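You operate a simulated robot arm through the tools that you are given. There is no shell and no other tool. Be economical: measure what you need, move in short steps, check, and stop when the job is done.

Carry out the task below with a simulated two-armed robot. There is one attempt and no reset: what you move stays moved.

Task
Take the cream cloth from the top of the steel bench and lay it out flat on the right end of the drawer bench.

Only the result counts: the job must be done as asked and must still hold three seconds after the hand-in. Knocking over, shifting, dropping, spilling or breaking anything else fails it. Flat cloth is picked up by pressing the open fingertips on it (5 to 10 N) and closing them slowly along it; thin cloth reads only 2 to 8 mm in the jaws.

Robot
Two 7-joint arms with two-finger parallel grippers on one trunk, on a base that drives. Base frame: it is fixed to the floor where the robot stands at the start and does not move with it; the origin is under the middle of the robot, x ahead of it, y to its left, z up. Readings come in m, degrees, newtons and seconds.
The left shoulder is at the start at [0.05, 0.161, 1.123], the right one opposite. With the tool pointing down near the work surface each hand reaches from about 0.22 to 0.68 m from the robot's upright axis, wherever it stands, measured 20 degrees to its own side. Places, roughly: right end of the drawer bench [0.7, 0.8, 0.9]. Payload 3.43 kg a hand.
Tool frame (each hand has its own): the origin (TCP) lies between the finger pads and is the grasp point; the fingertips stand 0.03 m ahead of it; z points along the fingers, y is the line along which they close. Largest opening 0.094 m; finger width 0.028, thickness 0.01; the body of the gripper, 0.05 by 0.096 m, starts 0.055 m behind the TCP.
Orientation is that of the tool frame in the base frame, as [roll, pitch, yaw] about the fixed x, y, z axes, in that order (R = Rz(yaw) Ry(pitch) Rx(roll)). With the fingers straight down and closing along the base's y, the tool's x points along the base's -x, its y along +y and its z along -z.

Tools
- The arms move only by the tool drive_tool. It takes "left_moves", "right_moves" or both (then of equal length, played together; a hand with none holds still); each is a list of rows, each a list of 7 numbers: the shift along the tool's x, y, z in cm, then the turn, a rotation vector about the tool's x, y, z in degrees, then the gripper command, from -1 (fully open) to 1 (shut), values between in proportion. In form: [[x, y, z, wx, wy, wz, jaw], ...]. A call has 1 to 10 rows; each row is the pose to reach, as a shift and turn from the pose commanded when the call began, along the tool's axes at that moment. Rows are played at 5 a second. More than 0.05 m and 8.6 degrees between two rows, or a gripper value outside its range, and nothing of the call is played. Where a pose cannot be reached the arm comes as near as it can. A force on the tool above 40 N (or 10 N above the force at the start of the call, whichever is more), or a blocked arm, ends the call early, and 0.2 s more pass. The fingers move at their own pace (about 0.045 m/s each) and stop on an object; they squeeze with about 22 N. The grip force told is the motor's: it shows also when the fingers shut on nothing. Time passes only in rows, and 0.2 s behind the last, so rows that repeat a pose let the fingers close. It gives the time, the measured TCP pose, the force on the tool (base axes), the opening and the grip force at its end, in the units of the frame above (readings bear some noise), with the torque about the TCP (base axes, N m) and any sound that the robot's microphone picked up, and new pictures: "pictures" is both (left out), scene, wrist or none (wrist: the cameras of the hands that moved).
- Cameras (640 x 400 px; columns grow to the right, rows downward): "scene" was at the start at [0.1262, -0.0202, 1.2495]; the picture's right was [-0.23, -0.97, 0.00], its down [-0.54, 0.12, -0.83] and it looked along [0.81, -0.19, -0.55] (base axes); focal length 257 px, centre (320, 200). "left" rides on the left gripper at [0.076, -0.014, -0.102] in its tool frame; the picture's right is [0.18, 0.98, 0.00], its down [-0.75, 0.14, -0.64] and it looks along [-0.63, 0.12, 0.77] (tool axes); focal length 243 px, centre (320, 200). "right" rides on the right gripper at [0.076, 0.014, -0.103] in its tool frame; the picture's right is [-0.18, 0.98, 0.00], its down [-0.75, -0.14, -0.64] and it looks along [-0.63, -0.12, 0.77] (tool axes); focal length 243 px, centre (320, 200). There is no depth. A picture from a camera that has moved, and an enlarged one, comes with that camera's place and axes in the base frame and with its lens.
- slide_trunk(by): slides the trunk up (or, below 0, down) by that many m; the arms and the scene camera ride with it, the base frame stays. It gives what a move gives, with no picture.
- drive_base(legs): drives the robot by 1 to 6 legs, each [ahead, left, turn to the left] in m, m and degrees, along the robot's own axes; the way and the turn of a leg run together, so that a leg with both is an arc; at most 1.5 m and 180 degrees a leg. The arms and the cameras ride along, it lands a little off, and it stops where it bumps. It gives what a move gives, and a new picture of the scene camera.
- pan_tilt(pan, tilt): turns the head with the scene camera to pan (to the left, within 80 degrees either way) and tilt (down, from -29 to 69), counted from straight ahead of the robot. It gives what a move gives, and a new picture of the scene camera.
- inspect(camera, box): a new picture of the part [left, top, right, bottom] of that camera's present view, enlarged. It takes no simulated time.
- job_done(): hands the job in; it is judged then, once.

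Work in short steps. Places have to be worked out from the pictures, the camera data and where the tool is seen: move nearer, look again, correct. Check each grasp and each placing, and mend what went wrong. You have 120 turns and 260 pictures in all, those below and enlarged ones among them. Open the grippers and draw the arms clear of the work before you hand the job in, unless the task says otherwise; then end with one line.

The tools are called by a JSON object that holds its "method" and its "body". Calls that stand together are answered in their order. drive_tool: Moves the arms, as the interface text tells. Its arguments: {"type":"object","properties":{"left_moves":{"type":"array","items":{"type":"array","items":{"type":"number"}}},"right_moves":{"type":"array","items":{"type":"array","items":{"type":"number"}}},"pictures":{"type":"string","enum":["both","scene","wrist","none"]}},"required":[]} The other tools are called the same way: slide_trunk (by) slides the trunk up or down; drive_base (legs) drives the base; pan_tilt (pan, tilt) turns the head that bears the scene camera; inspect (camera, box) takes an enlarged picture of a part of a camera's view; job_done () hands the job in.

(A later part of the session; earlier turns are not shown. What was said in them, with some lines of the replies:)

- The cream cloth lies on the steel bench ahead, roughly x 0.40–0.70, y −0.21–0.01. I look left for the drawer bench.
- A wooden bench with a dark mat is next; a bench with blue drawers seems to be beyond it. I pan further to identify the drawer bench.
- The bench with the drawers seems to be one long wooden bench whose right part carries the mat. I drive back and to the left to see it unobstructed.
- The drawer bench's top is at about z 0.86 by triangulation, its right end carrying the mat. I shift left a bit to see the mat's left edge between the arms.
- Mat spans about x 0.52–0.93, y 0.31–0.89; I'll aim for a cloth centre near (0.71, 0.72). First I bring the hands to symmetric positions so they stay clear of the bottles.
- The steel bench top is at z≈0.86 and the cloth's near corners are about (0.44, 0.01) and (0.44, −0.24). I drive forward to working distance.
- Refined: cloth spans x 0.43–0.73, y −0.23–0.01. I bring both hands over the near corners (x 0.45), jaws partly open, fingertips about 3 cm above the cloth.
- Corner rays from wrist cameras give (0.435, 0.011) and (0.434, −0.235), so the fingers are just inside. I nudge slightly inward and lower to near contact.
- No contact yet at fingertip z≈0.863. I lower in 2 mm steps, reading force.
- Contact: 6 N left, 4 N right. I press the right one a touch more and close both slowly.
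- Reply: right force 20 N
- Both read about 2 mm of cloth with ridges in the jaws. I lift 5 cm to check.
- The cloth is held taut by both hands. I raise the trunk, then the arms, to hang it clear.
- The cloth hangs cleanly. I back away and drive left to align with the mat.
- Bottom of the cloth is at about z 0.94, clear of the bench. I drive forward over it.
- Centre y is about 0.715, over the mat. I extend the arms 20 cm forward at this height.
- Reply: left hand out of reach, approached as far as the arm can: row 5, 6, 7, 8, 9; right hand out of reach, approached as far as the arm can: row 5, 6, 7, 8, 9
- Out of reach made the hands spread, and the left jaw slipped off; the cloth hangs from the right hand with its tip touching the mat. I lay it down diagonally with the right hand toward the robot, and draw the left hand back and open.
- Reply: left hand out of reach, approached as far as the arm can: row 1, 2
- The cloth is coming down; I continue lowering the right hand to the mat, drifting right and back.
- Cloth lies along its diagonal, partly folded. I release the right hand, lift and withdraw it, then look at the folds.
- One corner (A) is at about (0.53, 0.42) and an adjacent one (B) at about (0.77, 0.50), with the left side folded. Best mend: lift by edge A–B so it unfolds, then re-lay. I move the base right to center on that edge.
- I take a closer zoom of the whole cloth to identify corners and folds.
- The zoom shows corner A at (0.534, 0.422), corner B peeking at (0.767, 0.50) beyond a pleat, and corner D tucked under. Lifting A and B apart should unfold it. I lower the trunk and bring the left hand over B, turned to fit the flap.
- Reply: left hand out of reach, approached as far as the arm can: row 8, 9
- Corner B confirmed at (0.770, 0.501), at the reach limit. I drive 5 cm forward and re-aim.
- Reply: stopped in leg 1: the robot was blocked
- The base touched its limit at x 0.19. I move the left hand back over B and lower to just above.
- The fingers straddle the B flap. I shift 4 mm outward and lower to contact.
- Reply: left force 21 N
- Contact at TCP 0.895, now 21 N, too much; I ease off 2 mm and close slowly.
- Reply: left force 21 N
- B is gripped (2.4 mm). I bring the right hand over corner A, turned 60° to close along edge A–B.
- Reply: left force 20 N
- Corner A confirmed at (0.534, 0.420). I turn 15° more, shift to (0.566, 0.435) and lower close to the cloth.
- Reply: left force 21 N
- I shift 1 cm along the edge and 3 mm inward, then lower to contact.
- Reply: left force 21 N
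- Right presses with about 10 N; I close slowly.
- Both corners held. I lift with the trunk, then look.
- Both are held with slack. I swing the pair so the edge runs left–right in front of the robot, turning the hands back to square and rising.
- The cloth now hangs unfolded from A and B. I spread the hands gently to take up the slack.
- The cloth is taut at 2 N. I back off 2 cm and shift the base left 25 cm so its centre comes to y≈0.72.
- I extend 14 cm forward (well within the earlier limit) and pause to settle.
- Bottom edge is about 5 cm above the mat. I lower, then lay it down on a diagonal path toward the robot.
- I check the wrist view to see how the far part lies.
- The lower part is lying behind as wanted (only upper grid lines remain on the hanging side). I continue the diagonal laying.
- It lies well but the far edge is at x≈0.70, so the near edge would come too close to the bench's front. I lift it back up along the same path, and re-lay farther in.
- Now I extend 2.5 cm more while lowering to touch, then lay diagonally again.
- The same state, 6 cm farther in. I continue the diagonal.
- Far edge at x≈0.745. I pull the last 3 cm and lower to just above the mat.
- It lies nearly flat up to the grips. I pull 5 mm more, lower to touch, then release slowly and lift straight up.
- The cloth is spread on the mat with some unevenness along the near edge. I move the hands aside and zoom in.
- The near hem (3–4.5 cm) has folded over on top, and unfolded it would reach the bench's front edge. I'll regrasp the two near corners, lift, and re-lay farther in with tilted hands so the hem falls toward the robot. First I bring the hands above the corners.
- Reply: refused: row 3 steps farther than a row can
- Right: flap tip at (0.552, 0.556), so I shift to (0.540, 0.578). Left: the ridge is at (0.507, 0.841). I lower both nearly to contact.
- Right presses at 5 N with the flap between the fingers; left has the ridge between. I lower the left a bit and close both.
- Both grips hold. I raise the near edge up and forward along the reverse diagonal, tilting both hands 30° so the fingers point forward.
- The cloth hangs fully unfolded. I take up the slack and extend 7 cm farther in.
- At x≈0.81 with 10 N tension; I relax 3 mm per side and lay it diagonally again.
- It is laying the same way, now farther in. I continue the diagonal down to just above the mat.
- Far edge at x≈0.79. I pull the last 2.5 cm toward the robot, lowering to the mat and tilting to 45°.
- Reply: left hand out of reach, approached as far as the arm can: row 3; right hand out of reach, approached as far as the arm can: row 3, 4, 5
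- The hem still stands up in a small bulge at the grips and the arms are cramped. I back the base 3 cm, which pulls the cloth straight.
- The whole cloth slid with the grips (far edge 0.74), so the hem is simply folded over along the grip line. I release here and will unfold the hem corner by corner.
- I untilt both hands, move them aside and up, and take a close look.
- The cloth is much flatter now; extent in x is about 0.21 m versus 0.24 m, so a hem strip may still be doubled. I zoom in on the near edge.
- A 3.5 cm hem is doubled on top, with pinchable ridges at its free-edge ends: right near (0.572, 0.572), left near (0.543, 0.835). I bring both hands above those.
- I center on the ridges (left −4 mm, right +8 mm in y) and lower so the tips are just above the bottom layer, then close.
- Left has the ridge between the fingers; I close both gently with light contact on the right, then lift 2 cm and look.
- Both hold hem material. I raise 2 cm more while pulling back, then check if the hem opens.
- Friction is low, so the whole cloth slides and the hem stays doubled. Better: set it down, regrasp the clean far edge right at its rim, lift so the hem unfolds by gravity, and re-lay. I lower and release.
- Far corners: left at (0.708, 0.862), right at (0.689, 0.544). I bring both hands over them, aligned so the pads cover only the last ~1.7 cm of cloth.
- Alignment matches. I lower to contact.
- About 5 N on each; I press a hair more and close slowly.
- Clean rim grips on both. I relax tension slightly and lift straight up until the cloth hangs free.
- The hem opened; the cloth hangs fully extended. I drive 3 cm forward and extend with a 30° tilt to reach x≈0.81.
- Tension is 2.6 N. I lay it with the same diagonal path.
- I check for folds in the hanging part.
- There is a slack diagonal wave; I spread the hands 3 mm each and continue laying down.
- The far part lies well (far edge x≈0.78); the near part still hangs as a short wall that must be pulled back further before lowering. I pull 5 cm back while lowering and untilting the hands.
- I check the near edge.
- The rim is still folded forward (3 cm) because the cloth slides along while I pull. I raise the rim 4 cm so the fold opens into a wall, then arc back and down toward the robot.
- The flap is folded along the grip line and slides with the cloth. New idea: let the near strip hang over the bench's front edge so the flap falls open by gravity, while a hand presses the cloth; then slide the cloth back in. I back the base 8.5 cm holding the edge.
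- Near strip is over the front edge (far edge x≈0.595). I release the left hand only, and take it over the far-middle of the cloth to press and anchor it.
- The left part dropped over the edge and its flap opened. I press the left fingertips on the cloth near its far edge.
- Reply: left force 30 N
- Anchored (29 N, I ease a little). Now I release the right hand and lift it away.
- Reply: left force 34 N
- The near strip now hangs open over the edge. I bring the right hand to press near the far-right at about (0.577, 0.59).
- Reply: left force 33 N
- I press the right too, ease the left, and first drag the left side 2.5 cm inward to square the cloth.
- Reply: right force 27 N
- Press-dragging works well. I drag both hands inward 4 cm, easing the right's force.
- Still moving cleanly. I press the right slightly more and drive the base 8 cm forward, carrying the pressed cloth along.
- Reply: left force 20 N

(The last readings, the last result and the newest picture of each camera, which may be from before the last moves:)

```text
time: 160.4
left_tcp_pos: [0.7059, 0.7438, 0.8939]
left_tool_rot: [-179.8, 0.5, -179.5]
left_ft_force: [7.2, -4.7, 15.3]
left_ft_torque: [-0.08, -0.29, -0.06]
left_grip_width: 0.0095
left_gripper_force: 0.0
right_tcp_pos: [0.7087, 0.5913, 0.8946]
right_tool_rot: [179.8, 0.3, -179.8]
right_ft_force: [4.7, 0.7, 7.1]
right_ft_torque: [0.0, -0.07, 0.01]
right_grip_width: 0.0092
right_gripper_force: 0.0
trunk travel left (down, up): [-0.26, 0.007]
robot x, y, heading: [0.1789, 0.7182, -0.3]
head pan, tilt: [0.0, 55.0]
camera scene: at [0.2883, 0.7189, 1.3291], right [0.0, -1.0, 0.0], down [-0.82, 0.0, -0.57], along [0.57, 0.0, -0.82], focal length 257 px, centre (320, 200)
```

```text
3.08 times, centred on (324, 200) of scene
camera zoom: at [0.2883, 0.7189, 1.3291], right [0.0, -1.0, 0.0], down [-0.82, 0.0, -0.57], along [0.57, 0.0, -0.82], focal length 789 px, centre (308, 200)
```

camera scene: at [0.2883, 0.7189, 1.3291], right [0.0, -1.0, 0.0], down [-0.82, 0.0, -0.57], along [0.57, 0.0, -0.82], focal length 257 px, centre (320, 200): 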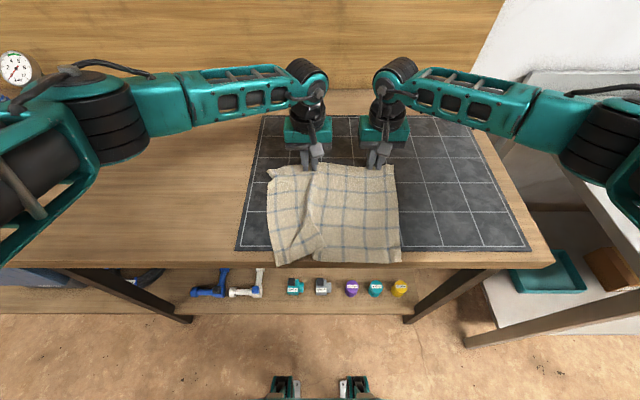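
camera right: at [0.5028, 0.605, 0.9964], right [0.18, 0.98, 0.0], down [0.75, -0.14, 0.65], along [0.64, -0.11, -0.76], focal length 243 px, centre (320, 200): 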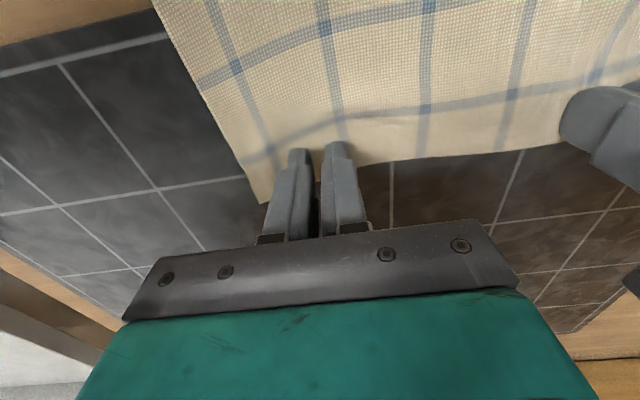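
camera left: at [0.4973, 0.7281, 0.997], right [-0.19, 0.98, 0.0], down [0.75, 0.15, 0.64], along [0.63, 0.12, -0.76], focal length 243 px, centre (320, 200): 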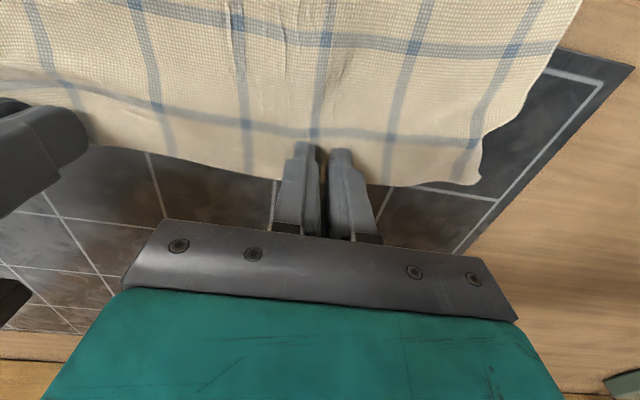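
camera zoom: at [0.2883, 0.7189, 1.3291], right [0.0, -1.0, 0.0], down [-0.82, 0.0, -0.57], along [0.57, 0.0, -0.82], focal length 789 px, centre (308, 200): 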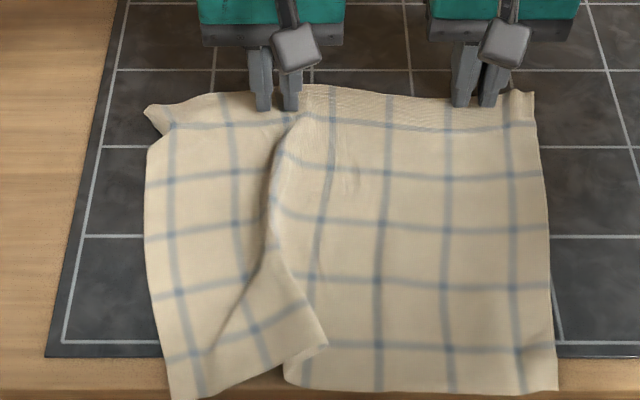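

Excellent: the near strip is unfolded and on the bench, with one pleat on the left-middle. I drag 4 cm further in, then will spread the near corners by press-dragging sideways.

{"method": "drive_tool", "body": {"left_moves": [[-1, 0, 0, 0, 0, 0, 0.8], [-2, 0, 0, 0, 0, 0, 0.8], [-3, 0, 0, 0, 0, 0, 0.8], [-4, 0, 0, 0, 0, 0, 0.8], [-4.5, 0, 0, 0, 0, 0, 0.8], [-4.5, 0, -2, 0, 0, 0, 0.8], [-4.5, 0, -5, 0, 0, 0, 0.8]], "right_moves": [[-1, 0, 0, 0, 0, 0, 0.8], [-2, 0, 0, 0, 0, 0, 0.8], [-3, 0, 0, 0, 0, 0, 0.8], [-4, 0, 0, 0, 0, 0, 0.8], [-4.5, 0, 0, 0, 0, 0, 0.8], [-4.5, 0, -2, 0, 0, 0, 0.8], [-4.5, 0, -5, 0, 0, 0, 0.8]], "pictures": "none"}}

{"method": "inspect", "body": {"camera": "scene", "box": [220, 135, 428, 265]}}

```text
time: 162.0
left_tcp_pos: [0.7489, 0.7434, 0.9457]
left_tool_rot: [-179.8, 0.4, -179.3]
left_ft_force: [-0.2, 0.1, -0.6]
left_ft_torque: [0.03, 0.0, -0.01]
left_grip_width: 0.0092
left_gripper_force: 0.1
right_tcp_pos: [0.7554, 0.5912, 0.948]
right_tool_rot: [179.7, 0.2, -179.7]
right_ft_force: [0.7, -0.7, 0.0]
right_ft_torque: [-0.01, -0.02, 0.0]
right_grip_width: 0.0092
right_gripper_force: 0.1
trunk travel left (down, up): [-0.26, 0.007]
robot x, y, heading: [0.1764, 0.7173, 0.2]
head pan, tilt: [0.0, 55.0]
```

```text
3.08 times, centred on (324, 200) of scene
camera zoom: at [0.289, 0.7193, 1.3289], right [0.0, -1.0, 0.0], down [-0.82, 0.0, -0.57], along [0.57, 0.0, -0.82], focal length 789 px, centre (308, 200)
```

zoom: 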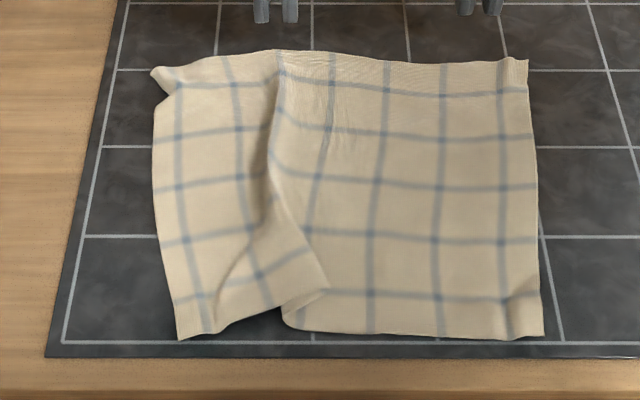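

I place left and right fingertips on the near corners' inner side, (0.535, 0.785) and (0.535, 0.59), approaching to just above.

{"method": "drive_tool", "body": {"left_moves": [[4, 0.8, -2, 0, 0, 0, 0.8], [8, 1.6, -2, 0, 0, 0, 0.8], [12, 2.5, -2, 0, 0, 0, 0.8], [16, 3.4, -2, 0, 0, 0, 0.8], [20, 4.2, -2, 0, 0, 0, 0.8], [21.4, 4.2, 1, 0, 0, 0, 0.8], [21.4, 4.2, 4, 0, 0, 0, 0.8]], "right_moves": [[4, 0, -2, 0, 0, 0, 0.8], [8, 0, -2, 0, 0, 0, 0.8], [12, 0, -2, 0, 0, 0, 0.8], [16, 0, -2, 0, 0, 0, 0.8], [20, 0, -2, 0, 0, 0, 0.8], [22, 0, 1, 0, 0, 0, 0.8], [22, 0, 4.2, 0, 0, 0, 0.8]], "pictures": "wrist"}}

```text
time: 163.6
left_tcp_pos: [0.539, 0.782, 0.9015]
left_tool_rot: [-179.7, 0.4, -179.3]
left_ft_force: [0.4, -0.3, -0.3]
left_ft_torque: [0.01, -0.04, 0.04]
left_grip_width: 0.0095
left_gripper_force: 0.1
right_tcp_pos: [0.5338, 0.5891, 0.9009]
right_tool_rot: [179.9, 0.3, -179.7]
right_ft_force: [-0.3, -0.2, 0.1]
right_ft_torque: [0.02, 0.03, -0.02]
right_grip_width: 0.0093
right_gripper_force: 0.0
trunk travel left (down, up): [-0.26, 0.007]
robot x, y, heading: [0.1797, 0.7199, 0.1]
head pan, tilt: [0.0, 55.0]
camera right: at [0.4573, 0.6025, 1.0029], right [0.18, 0.98, 0.0], down [0.75, -0.14, 0.65], along [0.64, -0.11, -0.76], focal length 243 px, centre (320, 200)
camera left: at [0.462, 0.7669, 1.0045], right [-0.2, 0.98, -0.01], down [0.75, 0.15, 0.65], along [0.64, 0.12, -0.76], focal length 243 px, centre (320, 200)
```

right: 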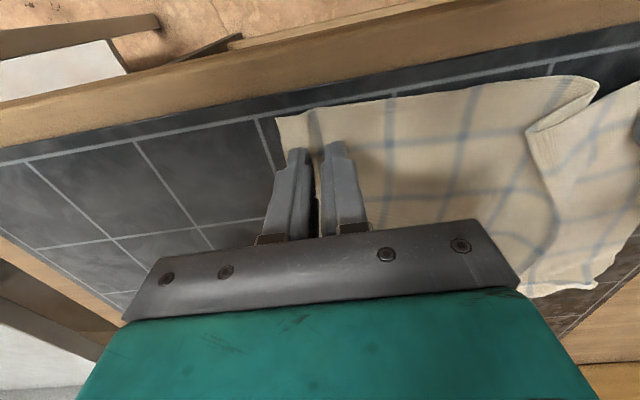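
left: 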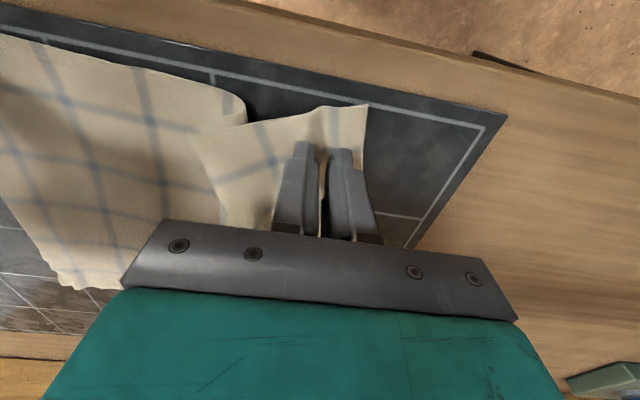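

A Z-pleat. I press both and drag apart: left +5 cm, right −2 cm in y.

{"method": "drive_tool", "body": {"left_moves": [[0, 0, 0.5, 0, 0, 0, 0.8], [0, 0, 0.85, 0, 0, 0, 0.8], [0, 1, 0.85, 0, 0, 0, 0.8], [0, 2, 0.85, 0, 0, 0, 0.8], [0, 3, 0.85, 0, 0, 0, 0.8], [0, 4, 0.85, 0, 0, 0, 0.8], [0, 5, 0.85, 0, 0, 0, 0.8]], "right_moves": [[0, 0, 0.5, 0, 0, 0, 0.8], [0, 0, 0.8, 0, 0, 0, 0.8], [0, -0.4, 0.8, 0, 0, 0, 0.8], [0, -0.8, 0.8, 0, 0, 0, 0.8], [0, -1.2, 0.8, 0, 0, 0, 0.8], [0, -1.6, 0.8, 0, 0, 0, 0.8], [0, -2, 0.8, 0, 0, 0, 0.8]], "pictures": "wrist"}}

{"method": "inspect", "body": {"camera": "scene", "box": [220, 135, 428, 265]}}

```text
time: 165.2
left_tcp_pos: [0.5354, 0.8338, 0.8944]
left_tool_rot: [-179.6, 0.6, -179.5]
left_ft_force: [-0.5, -3.3, 6.0]
left_ft_torque: [-0.06, 0.07, 0.02]
left_grip_width: 0.0084
left_gripper_force: 0.1
right_tcp_pos: [0.5336, 0.5708, 0.8949]
right_tool_rot: [179.7, 0.5, -179.8]
right_ft_force: [0.7, 12.2, 16.6]
right_ft_torque: [0.19, 0.09, -0.06]
right_grip_width: 0.0044
right_gripper_force: 0.1
trunk travel left (down, up): [-0.26, 0.007]
robot x, y, heading: [0.1812, 0.721, 0.0]
head pan, tilt: [0.0, 55.0]
camera right: at [0.4574, 0.5844, 0.9964], right [0.18, 0.98, 0.01], down [0.75, -0.14, 0.65], along [0.64, -0.11, -0.76], focal length 243 px, centre (320, 200)
camera left: at [0.4586, 0.8196, 0.9966], right [-0.19, 0.98, -0.01], down [0.75, 0.15, 0.65], along [0.64, 0.12, -0.76], focal length 243 px, centre (320, 200)
```

right: 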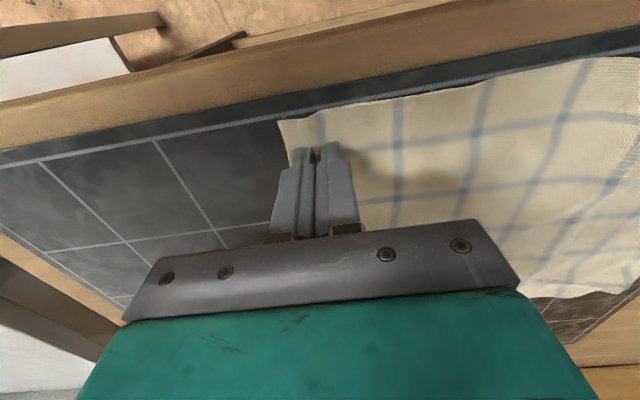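
left: 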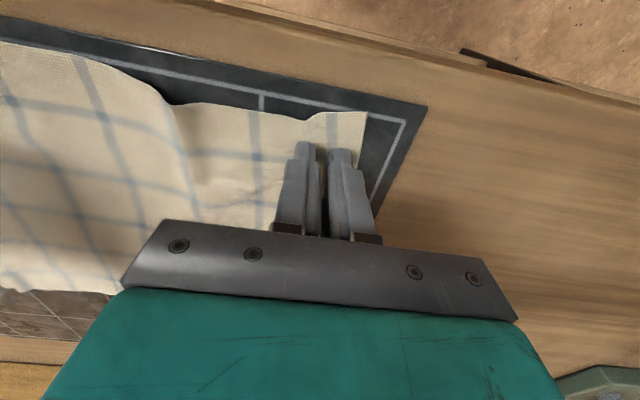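

```text
3.08 times, centred on (324, 200) of scene
camera zoom: at [0.2881, 0.7202, 1.3292], right [0.0, -1.0, 0.0], down [-0.82, 0.0, -0.57], along [0.57, 0.0, -0.82], focal length 789 px, centre (308, 200)
```

zoom: 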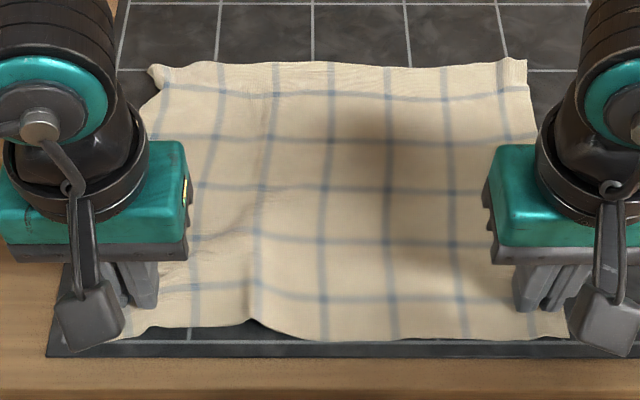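

The pleat opened. I drag the left another 1.2 cm to take out the last wave, then lift both off and aside.

{"method": "drive_tool", "body": {"left_moves": [[0, 0.6, 0.05, 0, 0, 0, 0.8], [0, 1.2, 0.05, 0, 0, 0, 0.8], [0, 1.2, -1, 0, 0, 0, 0.8], [0, 1.2, -4, 0, 0, 0, 0.8], [0, 4, -8, 0, 0, 0, 0.8], [0, 8, -11, 0, 0, 0, 0.8], [0, 12, -13, 0, 0, 0, 0.8]], "right_moves": [[0, -0.3, 0, 0, 0, 0, 0.8], [0, -0.5, 0, 0, 0, 0, 0.8], [0, -0.5, -1, 0, 0, 0, 0.8], [0, -0.5, -4, 0, 0, 0, 0.8], [0, -4, -8, 0, 0, 0, 0.8], [0, -8, -11, 0, 0, 0, 0.8], [0, -12, -13, 0, 0, 0, 0.8]], "pictures": "none"}}

{"method": "inspect", "body": {"camera": "scene", "box": [228, 140, 412, 255]}}

{"method": "inspect", "body": {"camera": "left", "box": [0, 0, 400, 250]}}

```text
refused: row 5 steps farther than a row can; nothing moved
```

```text
3.48 times, centred on (320, 198) of scene
camera zoom: at [0.2881, 0.7202, 1.3292], right [0.0, -1.0, 0.0], down [-0.82, 0.0, -0.57], along [0.57, 0.0, -0.82], focal length 892 px, centre (320, 209)
```

zoom: 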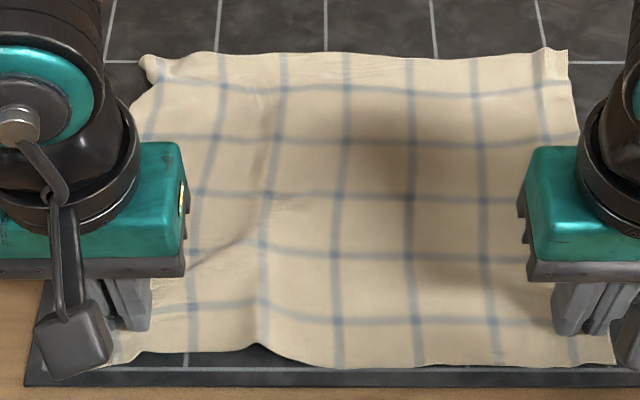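

```text
1.60 times, centred on (200, 125) of left
camera zoom: at [0.4586, 0.8196, 0.9966], right [-0.19, 0.98, -0.01], down [0.75, 0.15, 0.65], along [0.64, 0.12, -0.76], focal length 388 px, centre (512, 320)
```

zoom: 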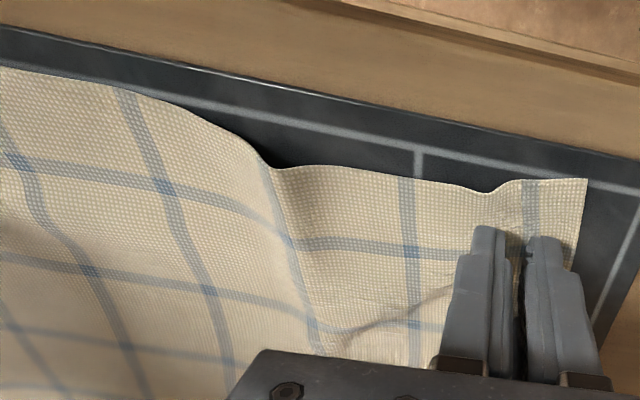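

The step was refused for size; I repeat with smaller steps.

{"method": "drive_tool", "body": {"left_moves": [[0, 0.6, 0.05, 0, 0, 0, 0.8], [0, 1.2, 0.05, 0, 0, 0, 0.8], [0, 1.6, 0.05, 0, 0, 0, 0.8], [0, 1.6, -1, 0, 0, 0, 0.8], [0, 1.6, -4, 0, 0, 0, 0.8], [0, 4, -7, 0, 0, 0, 0.8], [0, 7, -10, 0, 0, 0, 0.8], [0, 11, -12, 0, 0, 0, 0.8]], "right_moves": [[0, -0.3, 0, 0, 0, 0, 0.8], [0, -0.5, 0, 0, 0, 0, 0.8], [0, -0.5, 0, 0, 0, 0, 0.8], [0, -0.5, -1, 0, 0, 0, 0.8], [0, -0.5, -4, 0, 0, 0, 0.8], [0, -3, -7, 0, 0, 0, 0.8], [0, -6, -10, 0, 0, 0, 0.8], [0, -10, -12, 0, 0, 0, 0.8]], "pictures": "none"}}

{"method": "inspect", "body": {"camera": "scene", "box": [228, 140, 412, 255]}}

{"method": "inspect", "body": {"camera": "left", "box": [0, 0, 400, 250]}}

```text
time: 167.0
left_tcp_pos: [0.5343, 0.9453, 1.011]
left_tool_rot: [-179.8, 0.5, -179.5]
left_ft_force: [1.2, -0.3, 0.0]
left_ft_torque: [0.0, -0.02, -0.03]
left_grip_width: 0.0094
left_gripper_force: 0.1
right_tcp_pos: [0.5347, 0.4688, 1.0142]
right_tool_rot: [179.8, 0.3, -179.9]
right_ft_force: [-0.3, -0.1, 0.0]
right_ft_torque: [0.0, -0.03, 0.01]
right_grip_width: 0.0095
right_gripper_force: 0.0
trunk travel left (down, up): [-0.26, 0.007]
robot x, y, heading: [0.179, 0.7169, 0.0]
head pan, tilt: [0.0, 55.0]
```

```text
3.48 times, centred on (320, 198) of scene
camera zoom: at [0.2884, 0.7193, 1.329], right [0.0, -1.0, 0.0], down [-0.82, 0.0, -0.57], along [0.57, 0.0, -0.82], focal length 892 px, centre (320, 209)
```

zoom: 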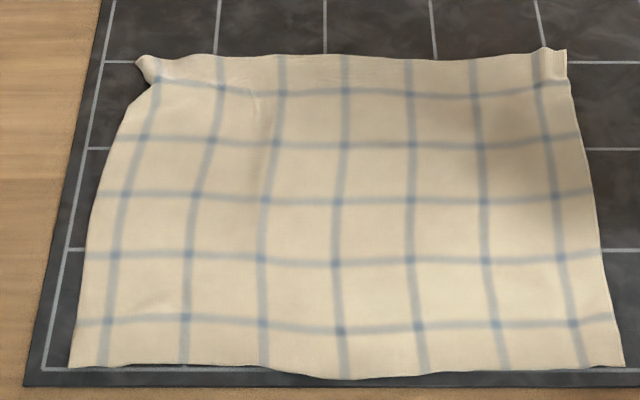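

```text
1.60 times, centred on (200, 125) of left
camera zoom: at [0.4571, 0.9307, 1.1134], right [-0.19, 0.98, -0.01], down [0.75, 0.15, 0.65], along [0.64, 0.12, -0.76], focal length 388 px, centre (512, 320)
```

zoom: 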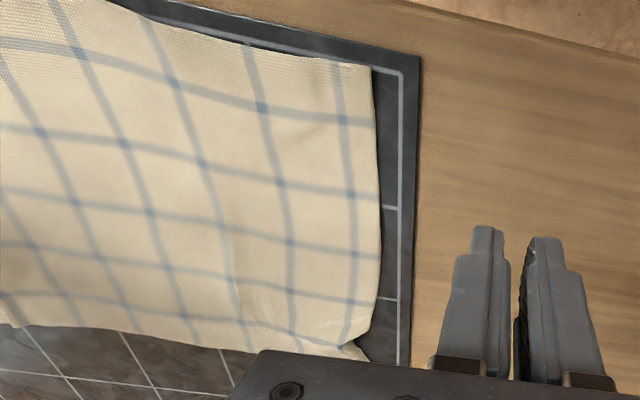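

Now it is spread flat, all grid lines visible; only the far-left corner has a small curl near (0.733, 0.84). I press beside it with the left fingertips and drag slightly outward to flatten it.

{"method": "drive_tool", "body": {"left_moves": [[-3.5, -2.5, 0, 0, 0, 0, 0.8], [-7, -5, 0, 0, 0, 0, 0.8], [-10.5, -7.4, 1, 0, 0, 0, 0.8], [-14, -9.8, 2, 0, 0, 0, 0.8], [-17.4, -12.3, 4, 0, 0, 0, 0.8], [-17.4, -12.3, 8, 0, 0, 0, 0.8], [-17.4, -12.3, 10.5, 0, 0, 0, 0.8]], "pictures": "wrist"}}

```text
time: 168.6
left_tcp_pos: [0.712, 0.8224, 0.9078]
left_tool_rot: [-179.8, 0.4, -179.5]
left_ft_force: [-0.2, -0.2, 0.1]
left_ft_torque: [0.03, -0.03, 0.0]
left_grip_width: 0.0096
left_gripper_force: 0.1
right_tcp_pos: [0.5351, 0.47, 1.013]
right_tool_rot: [179.9, 0.3, -179.9]
right_ft_force: [0.0, -0.8, -0.2]
right_ft_torque: [0.02, -0.02, -0.02]
right_grip_width: 0.0093
right_gripper_force: 0.1
trunk travel left (down, up): [-0.26, 0.007]
robot x, y, heading: [0.1771, 0.7168, 0.3]
head pan, tilt: [0.0, 55.0]
camera left: at [0.6342, 0.8084, 1.0097], right [-0.19, 0.98, 0.0], down [0.75, 0.15, 0.65], along [0.64, 0.12, -0.76], focal length 243 px, centre (320, 200)
```

left: 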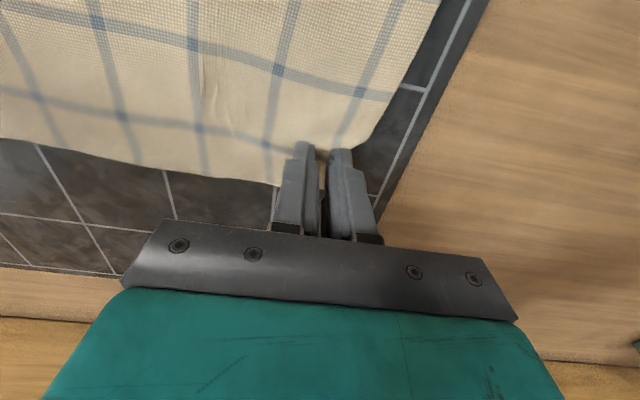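

{"method": "drive_tool", "body": {"left_moves": [[0.4, 0, 1, 0, 0, 0, 0.8], [0.4, 0, 1.4, 0, 0, 0, 0.8], [0.2, 0.5, 1.4, 0, 0, 0, 0.8], [-0.2, 1, 1.4, 0, 0, 0, 0.8], [-0.6, 1.6, 1.4, 0, 0, 0, 0.8], [-0.6, 1.6, 0, 0, 0, 0, 0.8], [-0.6, 1.6, -4, 0, 0, 0, 0.8], [-0.6, 4, -8, 0, 0, 0, 0.8], [2, 8, -9, 0, 0, 0, 0.8]], "pictures": "none"}}

{"method": "inspect", "body": {"camera": "scene", "box": [228, 140, 412, 255]}}

```text
time: 170.6
left_tcp_pos: [0.6884, 0.9025, 1.0014]
left_tool_rot: [-179.8, 0.4, -179.3]
left_ft_force: [0.2, 1.4, 0.7]
left_ft_torque: [-0.01, 0.01, 0.0]
left_grip_width: 0.0091
left_gripper_force: 0.1
right_tcp_pos: [0.5333, 0.471, 1.0134]
right_tool_rot: [179.8, 0.3, -179.7]
right_ft_force: [0.1, 0.6, -0.6]
right_ft_torque: [0.02, 0.0, 0.02]
right_grip_width: 0.0094
right_gripper_force: 0.0
trunk travel left (down, up): [-0.26, 0.007]
robot x, y, heading: [0.1809, 0.7199, 0.2]
head pan, tilt: [0.0, 55.0]
```

```text
3.48 times, centred on (320, 198) of scene
camera zoom: at [0.2887, 0.7202, 1.329], right [0.0, -1.0, 0.0], down [-0.82, 0.0, -0.57], along [0.57, 0.0, -0.82], focal length 892 px, centre (320, 209)
```

zoom: 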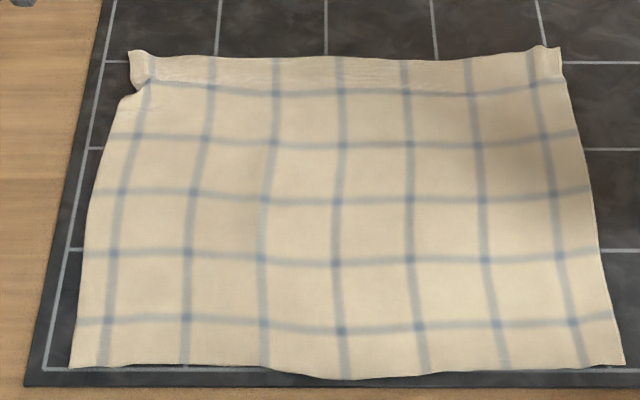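

The cloth lies flat on the right end of the bench (about x 0.50–0.74, y 0.55–0.85). I open the grippers, raise the arms and back away.

{"method": "drive_tool", "body": {"left_moves": [[3, 2, -3, 0, 0, 0, 0.2], [6, 3, -6, 0, 0, 0, -0.5], [9, 3, -9, 0, 0, 0, -1], [12, 3, -11, 0, 0, 0, -1], [12, 3, -11, 0, 0, 0, -1]], "right_moves": [[0, -1, -3, 0, 0, 0, 0.2], [0, -1, -6, 0, 0, 0, -0.5], [0, -1, -9, 0, 0, 0, -1], [0, -1, -11, 0, 0, 0, -1], [0, -1, -11, 0, 0, 0, -1]], "pictures": "none"}}

{"method": "drive_base", "body": {"legs": [[-0.3, 0, 0]]}}

```text
time: 171.8
left_tcp_pos: [0.5689, 0.9313, 1.1078]
left_tool_rot: [-179.8, 0.4, -179.3]
left_ft_force: [0.6, -0.8, 0.4]
left_ft_torque: [-0.01, 0.0, -0.01]
left_grip_width: 0.0939
left_gripper_force: 0.1
right_tcp_pos: [0.533, 0.4597, 1.1219]
right_tool_rot: [179.8, 0.4, -179.7]
right_ft_force: [-0.4, -0.4, 0.1]
right_ft_torque: [-0.02, -0.03, -0.02]
right_grip_width: 0.0943
right_gripper_force: 0.1
trunk travel left (down, up): [-0.26, 0.007]
robot x, y, heading: [0.18, 0.7189, -0.1]
head pan, tilt: [0.0, 55.0]
```

```text
time: 173.9
left_tcp_pos: [0.2722, 0.9306, 1.1072]
left_tool_rot: [-179.9, 0.4, -179.4]
left_ft_force: [-0.3, 0.8, 0.8]
left_ft_torque: [0.02, 0.01, 0.01]
left_grip_width: 0.0942
left_gripper_force: 0.1
right_tcp_pos: [0.2357, 0.4587, 1.1234]
right_tool_rot: [179.9, 0.3, -179.8]
right_ft_force: [-0.8, -0.8, 0.1]
right_ft_torque: [0.01, 0.02, 0.02]
right_grip_width: 0.094
right_gripper_force: 0.0
trunk travel left (down, up): [-0.26, 0.007]
robot x, y, heading: [-0.1199, 0.7202, -0.1]
head pan, tilt: [0.0, 55.0]
camera scene: at [-0.0085, 0.7188, 1.329], right [0.0, -1.0, 0.0], down [-0.82, 0.0, -0.57], along [0.57, 0.0, -0.82], focal length 257 px, centre (320, 200)
```

scene: 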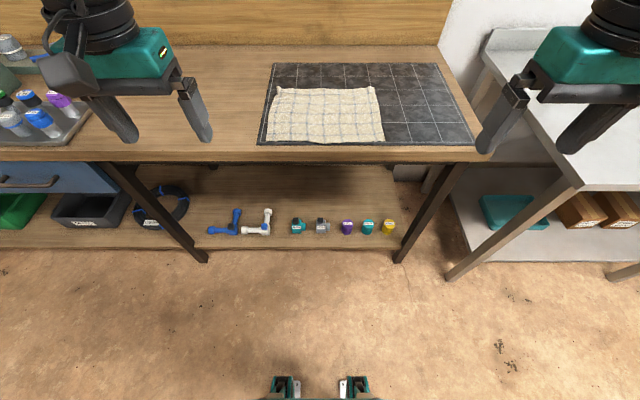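

The cloth is flat on the bench's right end, nothing else looks disturbed, and both arms are clear and open. I hand in.

{"method": "job_done", "body": {}}

```text
The job is handed in.
```

The cream cloth is off the steel bench and laid out flat on the mat at the right end of the drawer bench; nothing else looked disturbed, and the arms are open and clear.
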